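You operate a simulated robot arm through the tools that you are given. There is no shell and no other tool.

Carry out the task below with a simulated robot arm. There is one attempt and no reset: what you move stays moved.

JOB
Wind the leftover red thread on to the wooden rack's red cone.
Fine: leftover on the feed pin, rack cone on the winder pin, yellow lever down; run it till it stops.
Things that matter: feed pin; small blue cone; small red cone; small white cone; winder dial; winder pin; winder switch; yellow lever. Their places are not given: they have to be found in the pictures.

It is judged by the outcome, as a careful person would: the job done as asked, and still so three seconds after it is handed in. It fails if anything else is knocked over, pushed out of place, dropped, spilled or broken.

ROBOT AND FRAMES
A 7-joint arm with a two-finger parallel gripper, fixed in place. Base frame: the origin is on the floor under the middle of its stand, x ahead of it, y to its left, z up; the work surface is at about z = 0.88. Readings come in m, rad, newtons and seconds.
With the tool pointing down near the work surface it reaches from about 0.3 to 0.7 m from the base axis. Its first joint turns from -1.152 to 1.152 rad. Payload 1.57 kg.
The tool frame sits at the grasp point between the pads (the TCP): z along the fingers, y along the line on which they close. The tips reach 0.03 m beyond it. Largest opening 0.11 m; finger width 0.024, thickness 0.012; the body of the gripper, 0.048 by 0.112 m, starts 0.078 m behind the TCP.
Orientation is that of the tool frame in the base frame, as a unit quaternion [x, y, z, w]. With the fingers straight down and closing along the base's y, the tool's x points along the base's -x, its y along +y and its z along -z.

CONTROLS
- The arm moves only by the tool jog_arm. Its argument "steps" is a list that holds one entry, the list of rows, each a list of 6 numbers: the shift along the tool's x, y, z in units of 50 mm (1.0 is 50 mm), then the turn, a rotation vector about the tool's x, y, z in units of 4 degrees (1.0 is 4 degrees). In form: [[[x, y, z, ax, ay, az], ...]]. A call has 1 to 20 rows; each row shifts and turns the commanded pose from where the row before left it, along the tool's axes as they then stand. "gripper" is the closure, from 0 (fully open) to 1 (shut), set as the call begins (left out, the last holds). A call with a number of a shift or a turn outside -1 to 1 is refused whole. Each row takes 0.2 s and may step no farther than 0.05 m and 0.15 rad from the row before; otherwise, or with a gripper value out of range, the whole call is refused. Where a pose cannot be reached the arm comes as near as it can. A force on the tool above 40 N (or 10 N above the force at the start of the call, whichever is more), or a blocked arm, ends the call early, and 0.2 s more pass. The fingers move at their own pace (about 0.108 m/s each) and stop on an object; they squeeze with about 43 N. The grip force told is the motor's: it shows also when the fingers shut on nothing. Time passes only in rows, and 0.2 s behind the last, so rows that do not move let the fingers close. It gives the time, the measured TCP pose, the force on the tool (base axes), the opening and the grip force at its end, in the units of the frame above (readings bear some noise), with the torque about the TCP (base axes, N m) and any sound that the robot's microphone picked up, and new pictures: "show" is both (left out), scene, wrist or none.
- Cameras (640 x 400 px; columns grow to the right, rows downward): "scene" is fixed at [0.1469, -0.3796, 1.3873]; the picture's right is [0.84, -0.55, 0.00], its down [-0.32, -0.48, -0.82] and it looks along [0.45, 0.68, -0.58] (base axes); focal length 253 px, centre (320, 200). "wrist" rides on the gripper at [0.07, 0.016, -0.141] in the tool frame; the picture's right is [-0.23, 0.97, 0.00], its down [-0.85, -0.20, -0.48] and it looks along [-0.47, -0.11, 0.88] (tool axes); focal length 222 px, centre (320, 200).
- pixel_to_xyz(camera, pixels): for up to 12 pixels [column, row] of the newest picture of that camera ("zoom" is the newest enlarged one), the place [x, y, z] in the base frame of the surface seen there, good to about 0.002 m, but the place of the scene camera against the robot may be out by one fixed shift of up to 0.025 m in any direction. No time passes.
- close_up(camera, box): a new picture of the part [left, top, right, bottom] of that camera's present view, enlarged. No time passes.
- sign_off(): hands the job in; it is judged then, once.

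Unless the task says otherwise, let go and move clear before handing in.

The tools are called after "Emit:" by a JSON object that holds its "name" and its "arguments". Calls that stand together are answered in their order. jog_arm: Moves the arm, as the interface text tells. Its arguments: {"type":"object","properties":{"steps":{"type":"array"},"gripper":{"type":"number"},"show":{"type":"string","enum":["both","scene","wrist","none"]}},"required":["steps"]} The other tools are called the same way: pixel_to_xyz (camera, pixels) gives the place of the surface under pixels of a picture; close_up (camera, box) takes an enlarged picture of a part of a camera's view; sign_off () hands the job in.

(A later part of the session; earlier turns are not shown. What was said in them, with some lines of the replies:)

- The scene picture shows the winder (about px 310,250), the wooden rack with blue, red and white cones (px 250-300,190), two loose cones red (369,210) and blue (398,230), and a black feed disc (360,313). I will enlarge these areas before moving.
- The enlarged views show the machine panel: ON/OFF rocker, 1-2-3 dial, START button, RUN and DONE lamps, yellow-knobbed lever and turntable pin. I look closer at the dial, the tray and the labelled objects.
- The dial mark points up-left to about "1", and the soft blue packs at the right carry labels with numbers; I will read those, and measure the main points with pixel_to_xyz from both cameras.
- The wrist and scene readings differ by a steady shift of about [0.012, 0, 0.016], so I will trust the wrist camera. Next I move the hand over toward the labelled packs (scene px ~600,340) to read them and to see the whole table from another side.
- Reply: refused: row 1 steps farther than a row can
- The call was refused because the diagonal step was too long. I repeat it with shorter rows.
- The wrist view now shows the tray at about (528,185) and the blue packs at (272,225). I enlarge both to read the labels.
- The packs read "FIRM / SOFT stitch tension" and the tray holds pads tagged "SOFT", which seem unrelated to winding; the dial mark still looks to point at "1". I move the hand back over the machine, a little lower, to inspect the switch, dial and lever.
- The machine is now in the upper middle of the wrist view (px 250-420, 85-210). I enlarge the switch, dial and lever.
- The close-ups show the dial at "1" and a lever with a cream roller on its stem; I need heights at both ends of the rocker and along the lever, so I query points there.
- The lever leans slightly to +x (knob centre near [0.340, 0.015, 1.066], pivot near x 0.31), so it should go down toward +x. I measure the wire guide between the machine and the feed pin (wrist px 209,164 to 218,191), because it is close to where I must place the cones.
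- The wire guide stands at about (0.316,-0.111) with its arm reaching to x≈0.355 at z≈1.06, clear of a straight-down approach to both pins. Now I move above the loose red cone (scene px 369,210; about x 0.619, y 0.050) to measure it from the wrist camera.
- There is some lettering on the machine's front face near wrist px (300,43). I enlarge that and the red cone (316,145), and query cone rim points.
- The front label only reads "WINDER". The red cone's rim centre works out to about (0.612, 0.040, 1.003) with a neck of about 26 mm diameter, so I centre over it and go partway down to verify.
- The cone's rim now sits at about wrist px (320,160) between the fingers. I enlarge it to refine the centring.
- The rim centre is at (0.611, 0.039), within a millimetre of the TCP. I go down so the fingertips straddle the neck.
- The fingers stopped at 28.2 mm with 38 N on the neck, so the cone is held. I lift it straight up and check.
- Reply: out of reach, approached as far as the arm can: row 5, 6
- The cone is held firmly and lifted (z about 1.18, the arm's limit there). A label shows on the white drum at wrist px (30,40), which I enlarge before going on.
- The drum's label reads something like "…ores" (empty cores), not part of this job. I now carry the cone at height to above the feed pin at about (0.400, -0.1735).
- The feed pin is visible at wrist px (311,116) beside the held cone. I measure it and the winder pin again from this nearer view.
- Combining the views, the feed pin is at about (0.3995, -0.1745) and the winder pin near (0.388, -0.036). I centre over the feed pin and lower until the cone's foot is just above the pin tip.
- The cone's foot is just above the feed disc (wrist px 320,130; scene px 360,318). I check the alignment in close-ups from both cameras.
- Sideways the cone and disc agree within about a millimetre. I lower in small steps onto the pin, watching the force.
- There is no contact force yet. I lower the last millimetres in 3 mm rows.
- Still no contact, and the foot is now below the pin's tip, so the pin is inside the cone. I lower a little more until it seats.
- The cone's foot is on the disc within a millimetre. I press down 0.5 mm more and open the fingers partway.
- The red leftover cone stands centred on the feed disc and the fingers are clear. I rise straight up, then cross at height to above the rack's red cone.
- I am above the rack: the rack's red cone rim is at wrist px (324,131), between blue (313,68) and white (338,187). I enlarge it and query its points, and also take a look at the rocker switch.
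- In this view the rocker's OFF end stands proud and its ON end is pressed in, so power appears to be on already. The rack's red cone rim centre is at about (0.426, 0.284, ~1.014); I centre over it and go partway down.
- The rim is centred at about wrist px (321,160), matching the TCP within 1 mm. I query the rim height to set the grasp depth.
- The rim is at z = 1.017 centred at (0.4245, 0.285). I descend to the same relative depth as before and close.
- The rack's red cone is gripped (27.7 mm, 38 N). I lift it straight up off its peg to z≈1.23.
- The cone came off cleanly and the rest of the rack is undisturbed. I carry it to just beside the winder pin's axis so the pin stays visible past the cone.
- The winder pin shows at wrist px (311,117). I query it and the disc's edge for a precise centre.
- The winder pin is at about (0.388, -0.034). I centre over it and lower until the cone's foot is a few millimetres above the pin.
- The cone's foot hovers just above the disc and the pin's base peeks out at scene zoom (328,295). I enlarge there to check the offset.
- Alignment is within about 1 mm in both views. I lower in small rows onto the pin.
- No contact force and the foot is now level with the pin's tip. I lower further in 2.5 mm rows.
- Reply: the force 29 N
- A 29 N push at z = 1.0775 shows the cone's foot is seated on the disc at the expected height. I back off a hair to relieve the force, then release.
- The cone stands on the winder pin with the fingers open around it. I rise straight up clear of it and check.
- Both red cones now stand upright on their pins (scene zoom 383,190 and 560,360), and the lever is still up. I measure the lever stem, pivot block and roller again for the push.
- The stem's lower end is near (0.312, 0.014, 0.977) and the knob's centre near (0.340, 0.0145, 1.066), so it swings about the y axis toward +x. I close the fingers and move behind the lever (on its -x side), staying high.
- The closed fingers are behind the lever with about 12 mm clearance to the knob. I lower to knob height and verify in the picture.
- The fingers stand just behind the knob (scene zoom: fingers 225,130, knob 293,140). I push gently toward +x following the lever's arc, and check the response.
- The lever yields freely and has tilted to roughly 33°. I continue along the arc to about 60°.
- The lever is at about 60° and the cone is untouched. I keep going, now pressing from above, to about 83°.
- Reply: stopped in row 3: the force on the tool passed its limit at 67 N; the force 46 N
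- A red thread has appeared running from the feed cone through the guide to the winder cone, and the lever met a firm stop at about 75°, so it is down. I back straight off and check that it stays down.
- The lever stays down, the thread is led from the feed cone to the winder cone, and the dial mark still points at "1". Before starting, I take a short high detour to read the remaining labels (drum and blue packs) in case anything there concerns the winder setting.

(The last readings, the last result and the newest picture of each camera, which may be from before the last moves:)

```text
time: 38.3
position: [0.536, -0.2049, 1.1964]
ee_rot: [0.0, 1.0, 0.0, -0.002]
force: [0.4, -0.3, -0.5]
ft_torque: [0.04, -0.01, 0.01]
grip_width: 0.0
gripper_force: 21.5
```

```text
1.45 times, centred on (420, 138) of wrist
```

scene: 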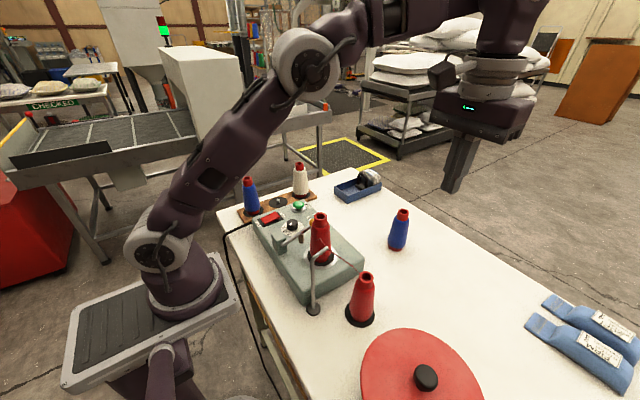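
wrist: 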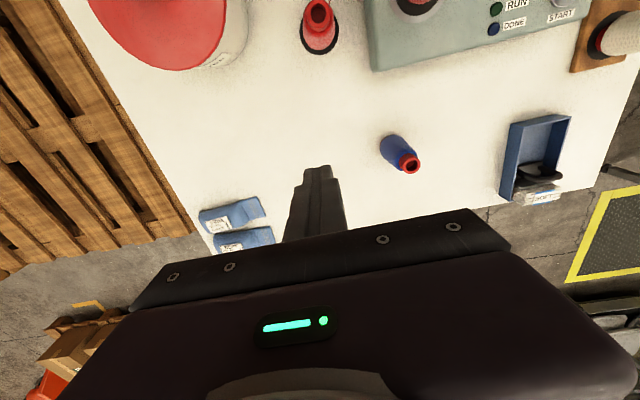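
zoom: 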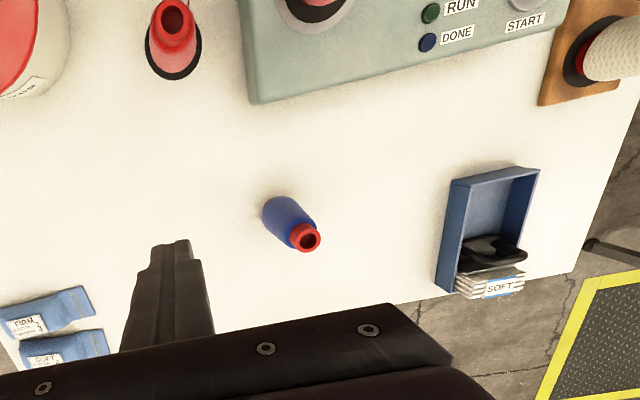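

Emit:
{"name": "close_up", "arguments": {"camera": "wrist", "box": [195, 190, 285, 255]}}

Emit:
{"name": "close_up", "arguments": {"camera": "wrist", "box": [180, 20, 260, 90]}}

Emit:
{"name": "close_up", "arguments": {"camera": "wrist", "box": [490, 150, 590, 220]}}

```text
6.15 times, centred on (240, 222) of wrist
```

zoom: 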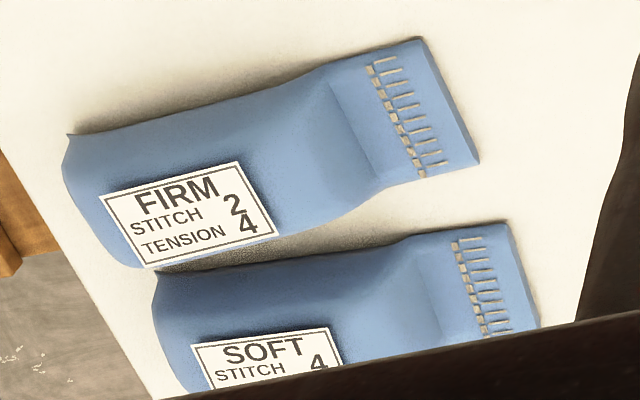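

```text
5.71 times, centred on (220, 55) of wrist
```

zoom: 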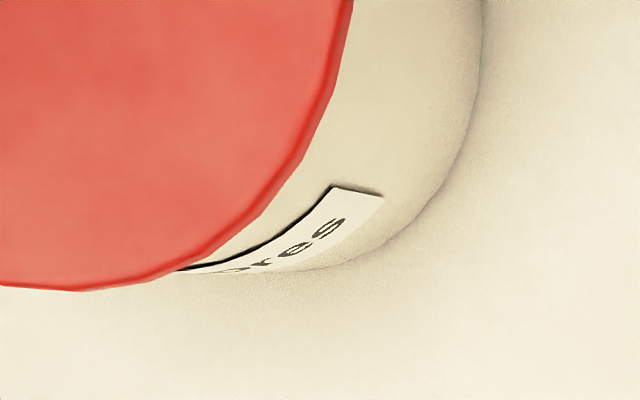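

```text
5.71 times, centred on (540, 185) of wrist
```

zoom: 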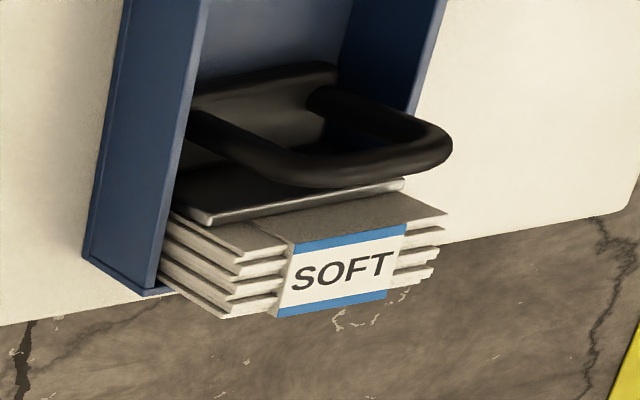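

These labels concern stitch tension on sewn samples and the drum holds cores; nothing there concerns the winder, so the dial stays as it is. I move at height to above the START button (about x 0.435, y 0.155).

Emit:
{"name": "jog_arm", "arguments": {"steps": [[[0, 0.9, 0, 0, 0, 0], [0, 0.9, 0, 0, 0, 0], [0, 0.9, 0, 0, 0, 0], [0, 0.9, 0, 0, 0, 0], [0.3, 0.9, 0, 0, 0, 0], [0.3, 0.9, 0, 0, 0, 0], [0.5, 0.8, 0, 0, 0, 0], [0.5, 0.6, 0.4, 0, 0, 0]]]}}

Emit:
{"name": "close_up", "arguments": {"camera": "wrist", "box": [230, 30, 420, 180]}}

```text
time: 40.1
position: [0.4575, 0.1344, 1.1771]
ee_rot: [0.001, 1.0, -0.001, -0.001]
force: [0.1, -0.3, 0.4]
ft_torque: [0.02, 0.0, -0.01]
grip_width: 0.0
gripper_force: 21.4
```

scene: 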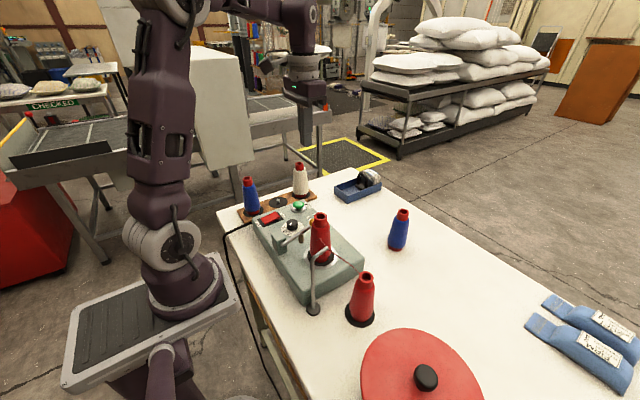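
wrist: 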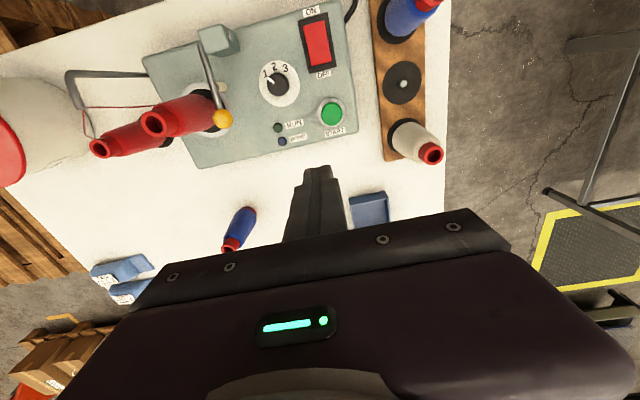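

```text
2.67 times, centred on (325, 105) of wrist
```

zoom: 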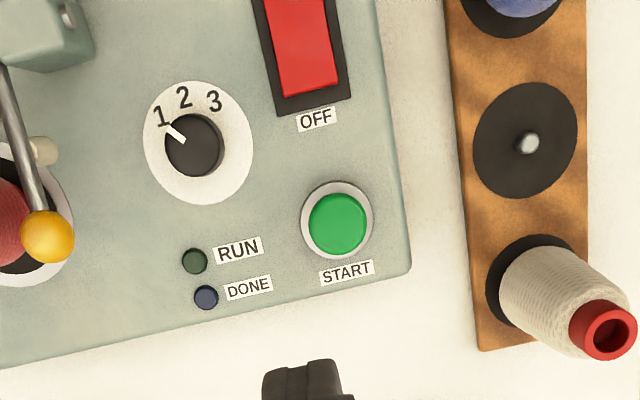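

The START button is at wrist px (332,114), and the dial clearly points at 1. I measure the button's centre and height.

Emit:
{"name": "pixel_to_xyz", "arguments": {"camera": "wrist", "pixels": [[331.7, 113.6], [331, 112], [333, 115], [323, 114], [341, 113], [332, 104], [332, 124], [322, 46], [317, 27], [319, 63]]}}

Emit:
{"name": "close_up", "arguments": {"camera": "scene", "box": [255, 190, 325, 240]}}

```text
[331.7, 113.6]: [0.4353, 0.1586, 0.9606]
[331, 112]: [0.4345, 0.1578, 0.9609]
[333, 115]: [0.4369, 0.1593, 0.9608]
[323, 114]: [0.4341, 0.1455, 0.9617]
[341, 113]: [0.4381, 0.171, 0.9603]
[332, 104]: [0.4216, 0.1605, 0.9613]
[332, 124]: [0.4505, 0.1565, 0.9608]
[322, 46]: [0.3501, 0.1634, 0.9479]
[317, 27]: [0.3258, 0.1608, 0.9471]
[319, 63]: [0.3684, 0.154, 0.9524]
```

```text
8.00 times, centred on (290, 215) of scene
```

zoom: 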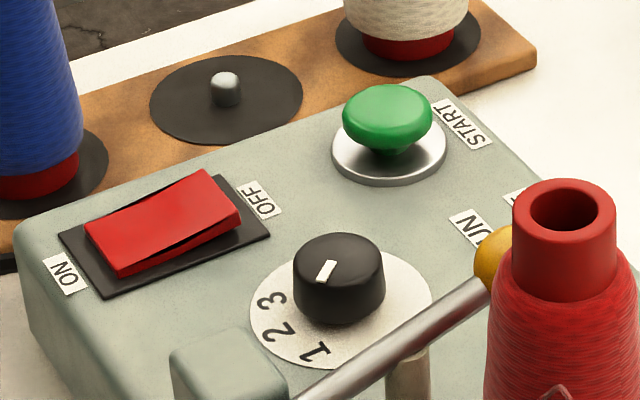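

The button's centre is (0.436, 0.158) with its top at z = 0.961. I centre the closed fingertips over it and come down to about 10 mm above.

Emit:
{"name": "jog_arm", "arguments": {"steps": [[[0.43, 0.476, 0, 0, 0, 0], [0, 0, 0.9, 0, 0, 0], [0, 0, 0.9, 0, 0, 0], [0, 0, 0.9, 0, 0, 0], [0, 0, 0.8, 0, 0, 0], [0, 0, 0, 0, 0, 0]]]}}

Emit:
{"name": "close_up", "arguments": {"camera": "scene", "box": [265, 170, 335, 230]}}

```text
time: 41.5
position: [0.4347, 0.1592, 1.0019]
ee_rot: [0.0, 1.0, 0.0, -0.001]
force: [0.3, 0.1, 0.7]
ft_torque: [-0.02, 0.02, 0.02]
grip_width: 0.0
gripper_force: 21.5
```

scene: 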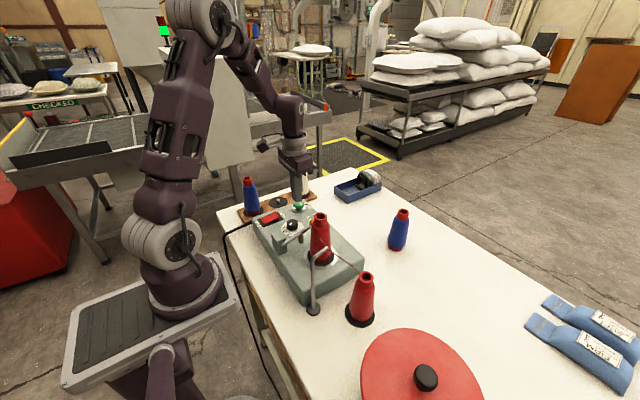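
wrist: 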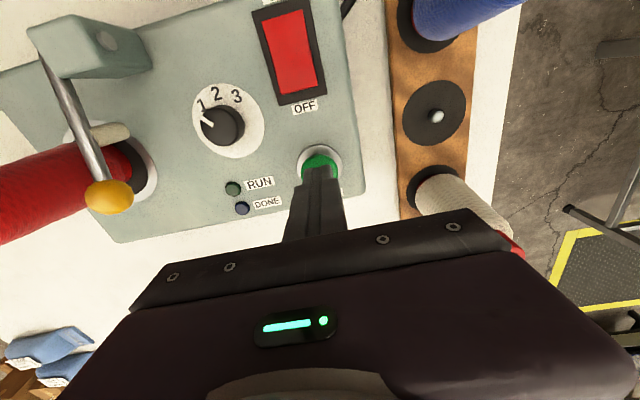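

```text
6.67 times, centred on (300, 200) of scene
```

zoom: 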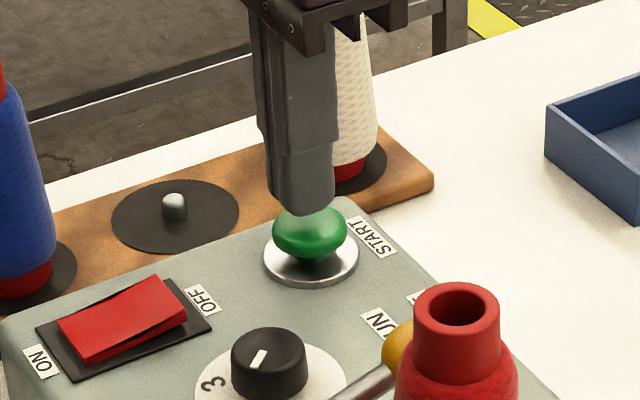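

The fingertips are right above the START button. I press down about 14 mm in small rows and then lift back off.

Emit:
{"name": "jog_arm", "arguments": {"steps": [[[-0.02, 0, 0.16, 0, 0, 0], [0, 0, 0.06, 0, 0, 0], [0, 0, 0.06, 0, 0, 0], [0, 0, 0, 0, 0, 0]]]}}

```text
time: 42.5
position: [0.4369, 0.1584, 0.9886]
ee_rot: [0.0, 1.0, 0.0, -0.001]
force: [-1.3, -0.6, 1.5]
ft_torque: [-0.02, -0.01, 0.01]
grip_width: 0.0
gripper_force: 21.5
```

scene: 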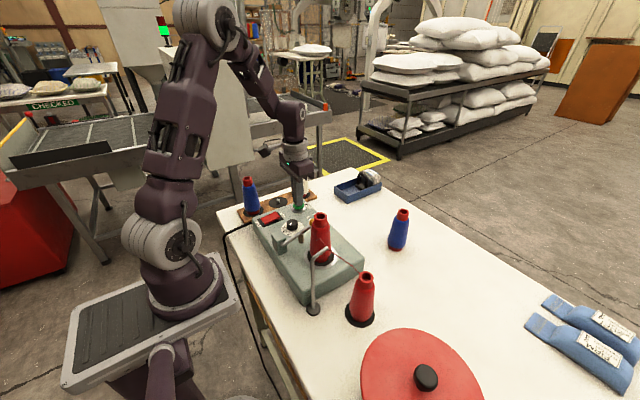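
wrist: 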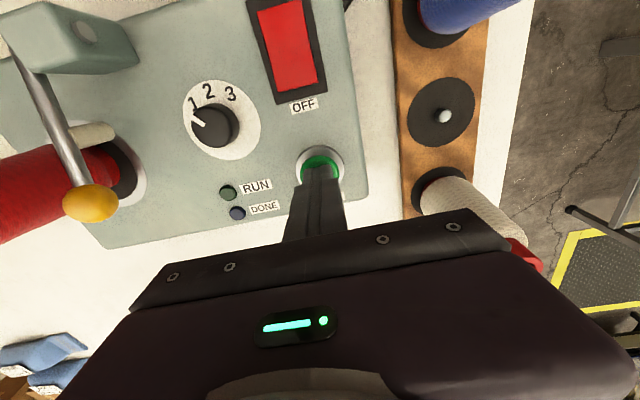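

The tips have just begun to touch (force about 1.5 N) and the RUN lamp is not lit yet. I press further in 2 mm rows.

Emit:
{"name": "jog_arm", "arguments": {"steps": [[[0, 0, 0.04, 0, 0, 0], [0, 0, 0.04, 0, 0, 0], [0, 0, 0.04, 0, 0, 0]]]}}

Emit:
{"name": "close_up", "arguments": {"camera": "wrist", "box": [180, 70, 380, 230]}}

```text
time: 43.3
position: [0.4377, 0.1586, 0.9811]
ee_rot: [0.0, 1.0, -0.001, 0.0]
force: [-1.1, -4.6, 19.1]
ft_torque: [-0.12, 0.02, -0.04]
grip_width: 0.0003
gripper_force: 21.2
heard: click
```

scene: 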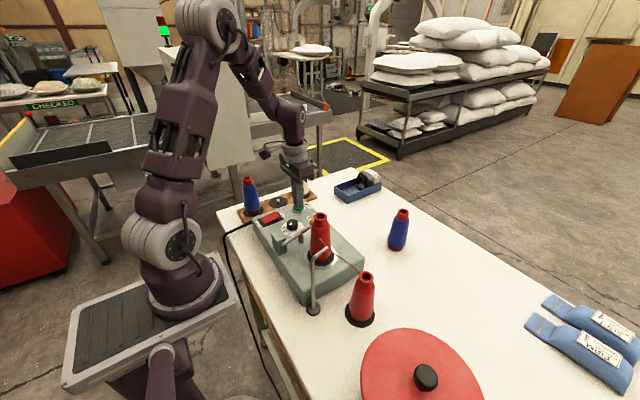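
wrist: 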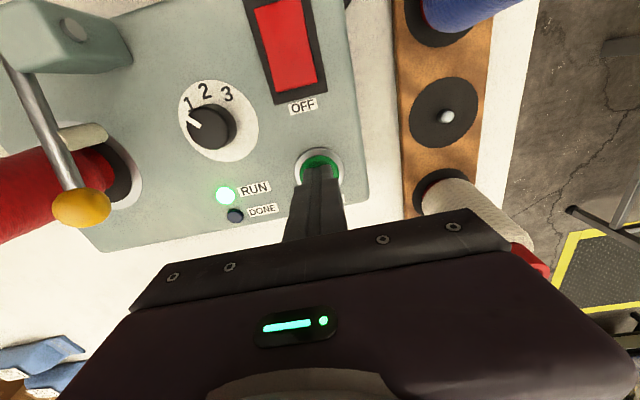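

```text
2.50 times, centred on (280, 150) of wrist
```

zoom: 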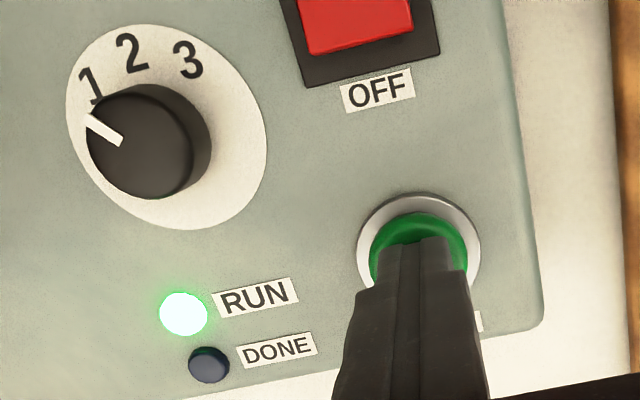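

A click was heard and the RUN lamp is lit, so the winder is running. I lift off the button and wait nearby with still rows, watching.

Emit:
{"name": "jog_arm", "arguments": {"steps": [[[0, 0, -0.2, 0, 0, 0], [0, 0, -0.8, 0, 0, 0], [0, 0, -0.9, 0, 0, 0], [0, 0, -0.9, 0, 0, 0], [-0.4, 0, -0.4, 0, 0, 0]]]}}

Emit:
{"name": "close_up", "arguments": {"camera": "wrist", "box": [60, 20, 400, 200]}}

Emit:
{"name": "close_up", "arguments": {"camera": "scene", "box": [260, 190, 390, 330]}}

```text
time: 44.5
position: [0.4577, 0.1586, 1.1421]
ee_rot: [0.0, 1.0, 0.0, -0.003]
force: [1.2, 0.4, 1.1]
ft_torque: [0.0, 0.01, -0.01]
grip_width: 0.0
gripper_force: 20.9
```

scene: 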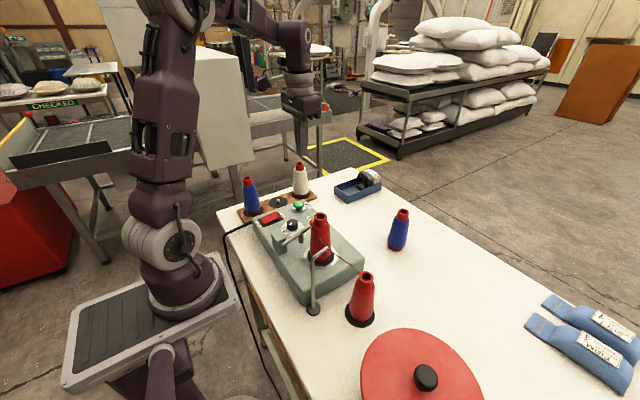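
wrist: 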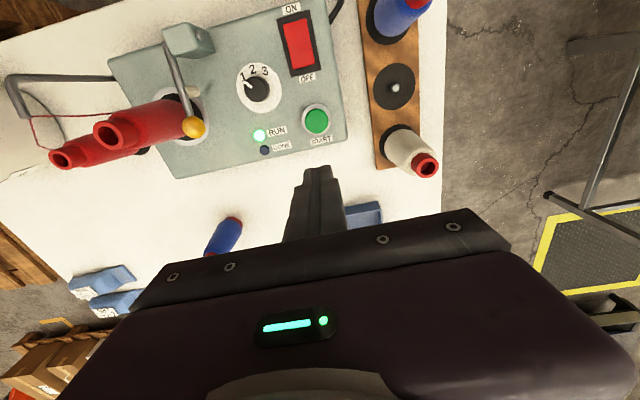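

```text
1.88 times, centred on (230, 110) of wrist
```

zoom: 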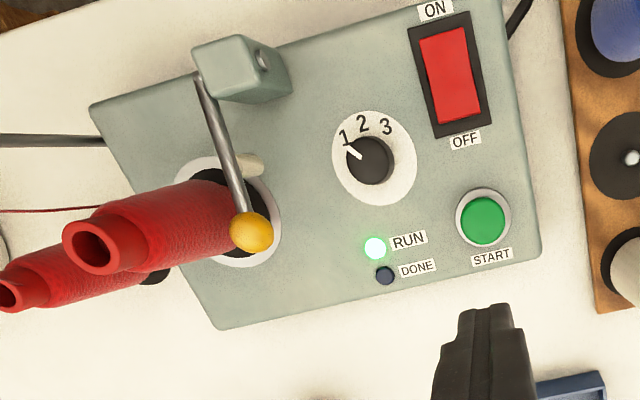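

```text
2.86 times, centred on (325, 260) of scene
```

zoom: 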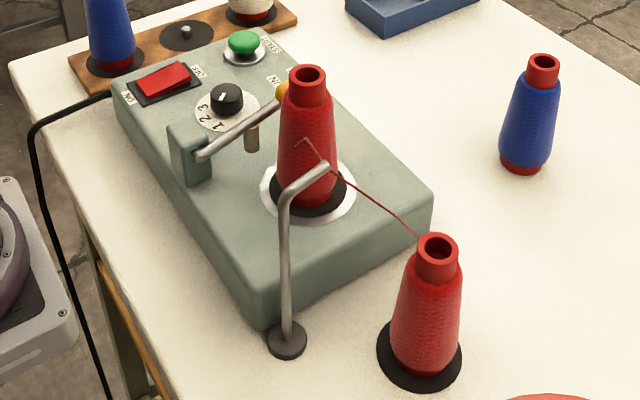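

RUN is lit, lever down, thread running. I wait with still rows.

Emit:
{"name": "jog_arm", "arguments": {"steps": [[[0, 0, 0, 0, 0, 0], [0, 0, 0, 0, 0, 0], [0, 0, 0, 0, 0, 0], [0, 0, 0, 0, 0, 0], [0, 0, 0, 0, 0, 0], [0, 0, 0, 0, 0, 0], [0, 0, 0, 0, 0, 0], [0, 0, 0, 0, 0, 0], [0, 0, 0, 0, 0, 0], [0, 0, 0, 0, 0, 0], [0, 0, 0, 0, 0, 0], [0, 0, 0, 0, 0, 0], [0, 0, 0, 0, 0, 0], [0, 0, 0, 0, 0, 0], [0, 0, 0, 0, 0, 0], [0, 0, 0, 0, 0, 0], [0, 0, 0, 0, 0, 0], [0, 0, 0, 0, 0, 0], [0, 0, 0, 0, 0, 0], [0, 0, 0, 0, 0, 0]]]}}

Emit:
{"name": "close_up", "arguments": {"camera": "scene", "box": [260, 190, 390, 330]}}

```text
time: 48.7
position: [0.4578, 0.1577, 1.1412]
ee_rot: [0.0, 1.0, 0.0, -0.001]
force: [0.1, -0.1, 1.2]
ft_torque: [-0.02, 0.01, 0.0]
grip_width: 0.0
gripper_force: 21.4
```

scene: 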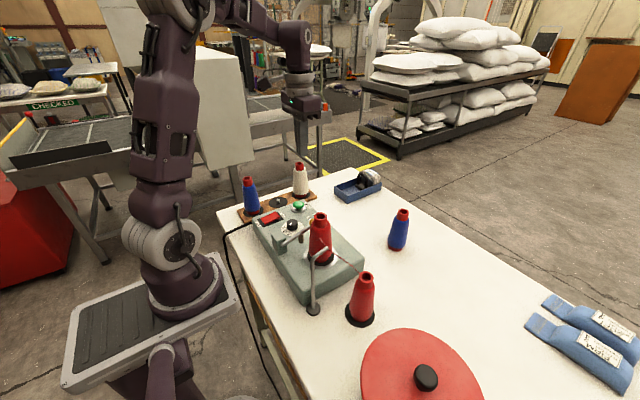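
wrist: 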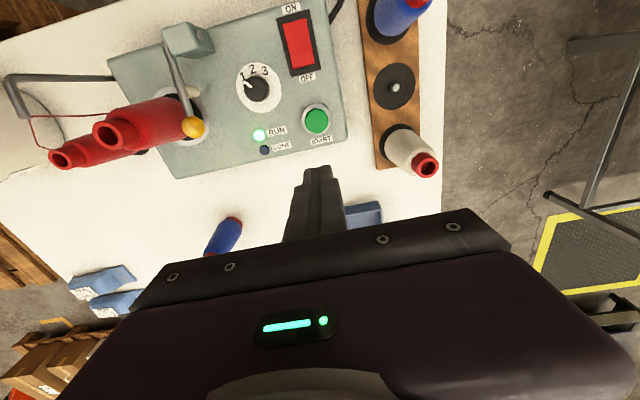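

```text
2.86 times, centred on (325, 260) of scene
```

zoom: 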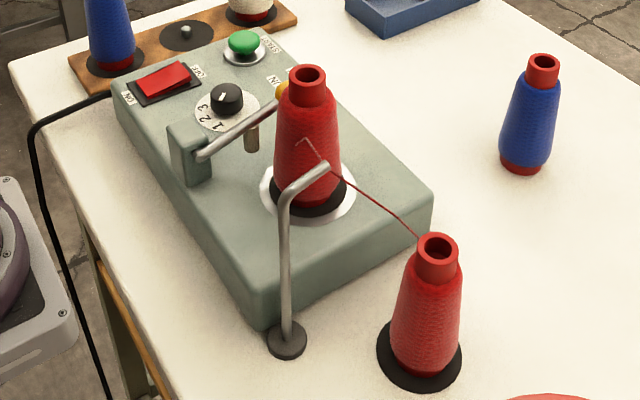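

The winder cone is visibly filling and RUN is still lit. I keep waiting.

Emit:
{"name": "jog_arm", "arguments": {"steps": [[[0, 0, 0, 0, 0, 0], [0, 0, 0, 0, 0, 0], [0, 0, 0, 0, 0, 0], [0, 0, 0, 0, 0, 0], [0, 0, 0, 0, 0, 0], [0, 0, 0, 0, 0, 0], [0, 0, 0, 0, 0, 0], [0, 0, 0, 0, 0, 0], [0, 0, 0, 0, 0, 0], [0, 0, 0, 0, 0, 0], [0, 0, 0, 0, 0, 0], [0, 0, 0, 0, 0, 0], [0, 0, 0, 0, 0, 0], [0, 0, 0, 0, 0, 0], [0, 0, 0, 0, 0, 0], [0, 0, 0, 0, 0, 0], [0, 0, 0, 0, 0, 0], [0, 0, 0, 0, 0, 0], [0, 0, 0, 0, 0, 0], [0, 0, 0, 0, 0, 0]]]}}

Emit:
{"name": "close_up", "arguments": {"camera": "scene", "box": [260, 190, 390, 330]}}

Emit:
{"name": "close_up", "arguments": {"camera": "wrist", "box": [0, 20, 340, 200]}}

```text
time: 52.9
position: [0.4574, 0.1583, 1.1412]
ee_rot: [0.001, 1.0, 0.0, -0.001]
force: [-0.2, -0.3, -0.1]
ft_torque: [-0.01, 0.0, -0.03]
grip_width: 0.0
gripper_force: 21.5
```

scene: 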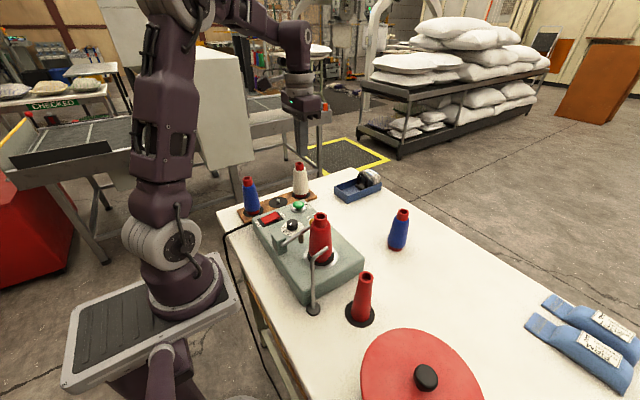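
wrist: 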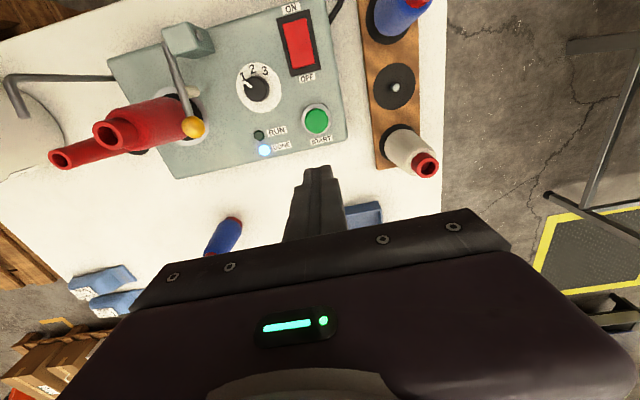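

```text
2.86 times, centred on (325, 260) of scene
```

zoom: 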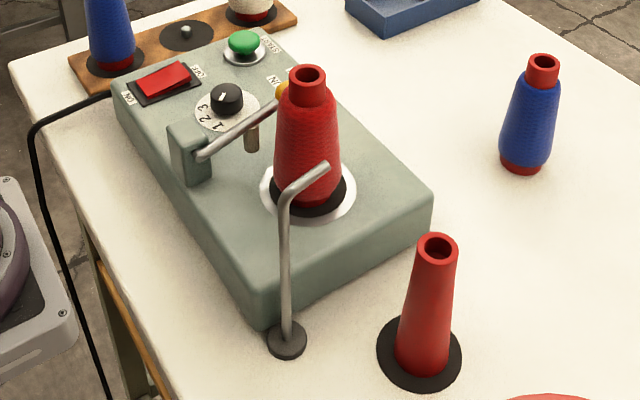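

```text
1.88 times, centred on (170, 110) of wrist
```

zoom: 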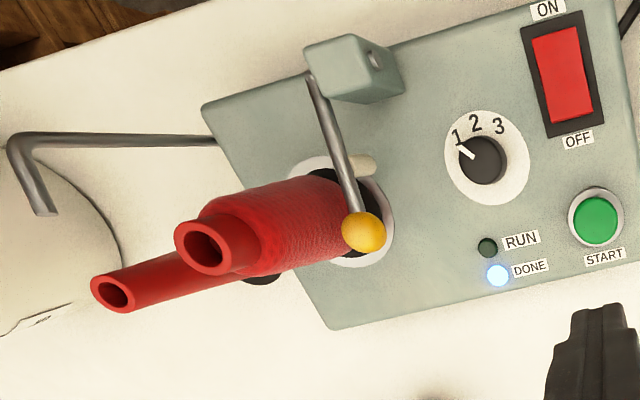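

The DONE lamp is lit (wrist px 264,150), RUN is out, the feed cone is down to a bare core and the thread's end is on the winder cone, with everything else upright and in place. The hand is empty and clear, so I hand the job in.

Emit:
{"name": "sign_off", "arguments": {}}

```text
The job is handed in.
```

The leftover red thread is now wound onto the rack's red cone, and I have handed the job in. The winder stopped by itself, with the DONE lamp lit and the RUN lamp off.

- **Setup:** I put the leftover cone on the feed pin and the rack's red cone on the winder pin, then pushed the yellow lever down to its stop. The thread then ran from the feed cone through the wire guide to the winder cone.
- **Run:** I pressed START and waited about 9 seconds until it stopped. The leftover cone is now a bare core, still on the feed pin.
- **Left in place:** The wound cone is still on the winder pin, as you didn't ask for it to go back on the rack. The lever is still down and the power is still on.
- **Dial:** I left it at 1, where I found it. If "Fine" in your note meant a dial setting, I saw nothing on the machine or table saying which number that is.

In the last pictures, nothing else had been knocked over or moved.
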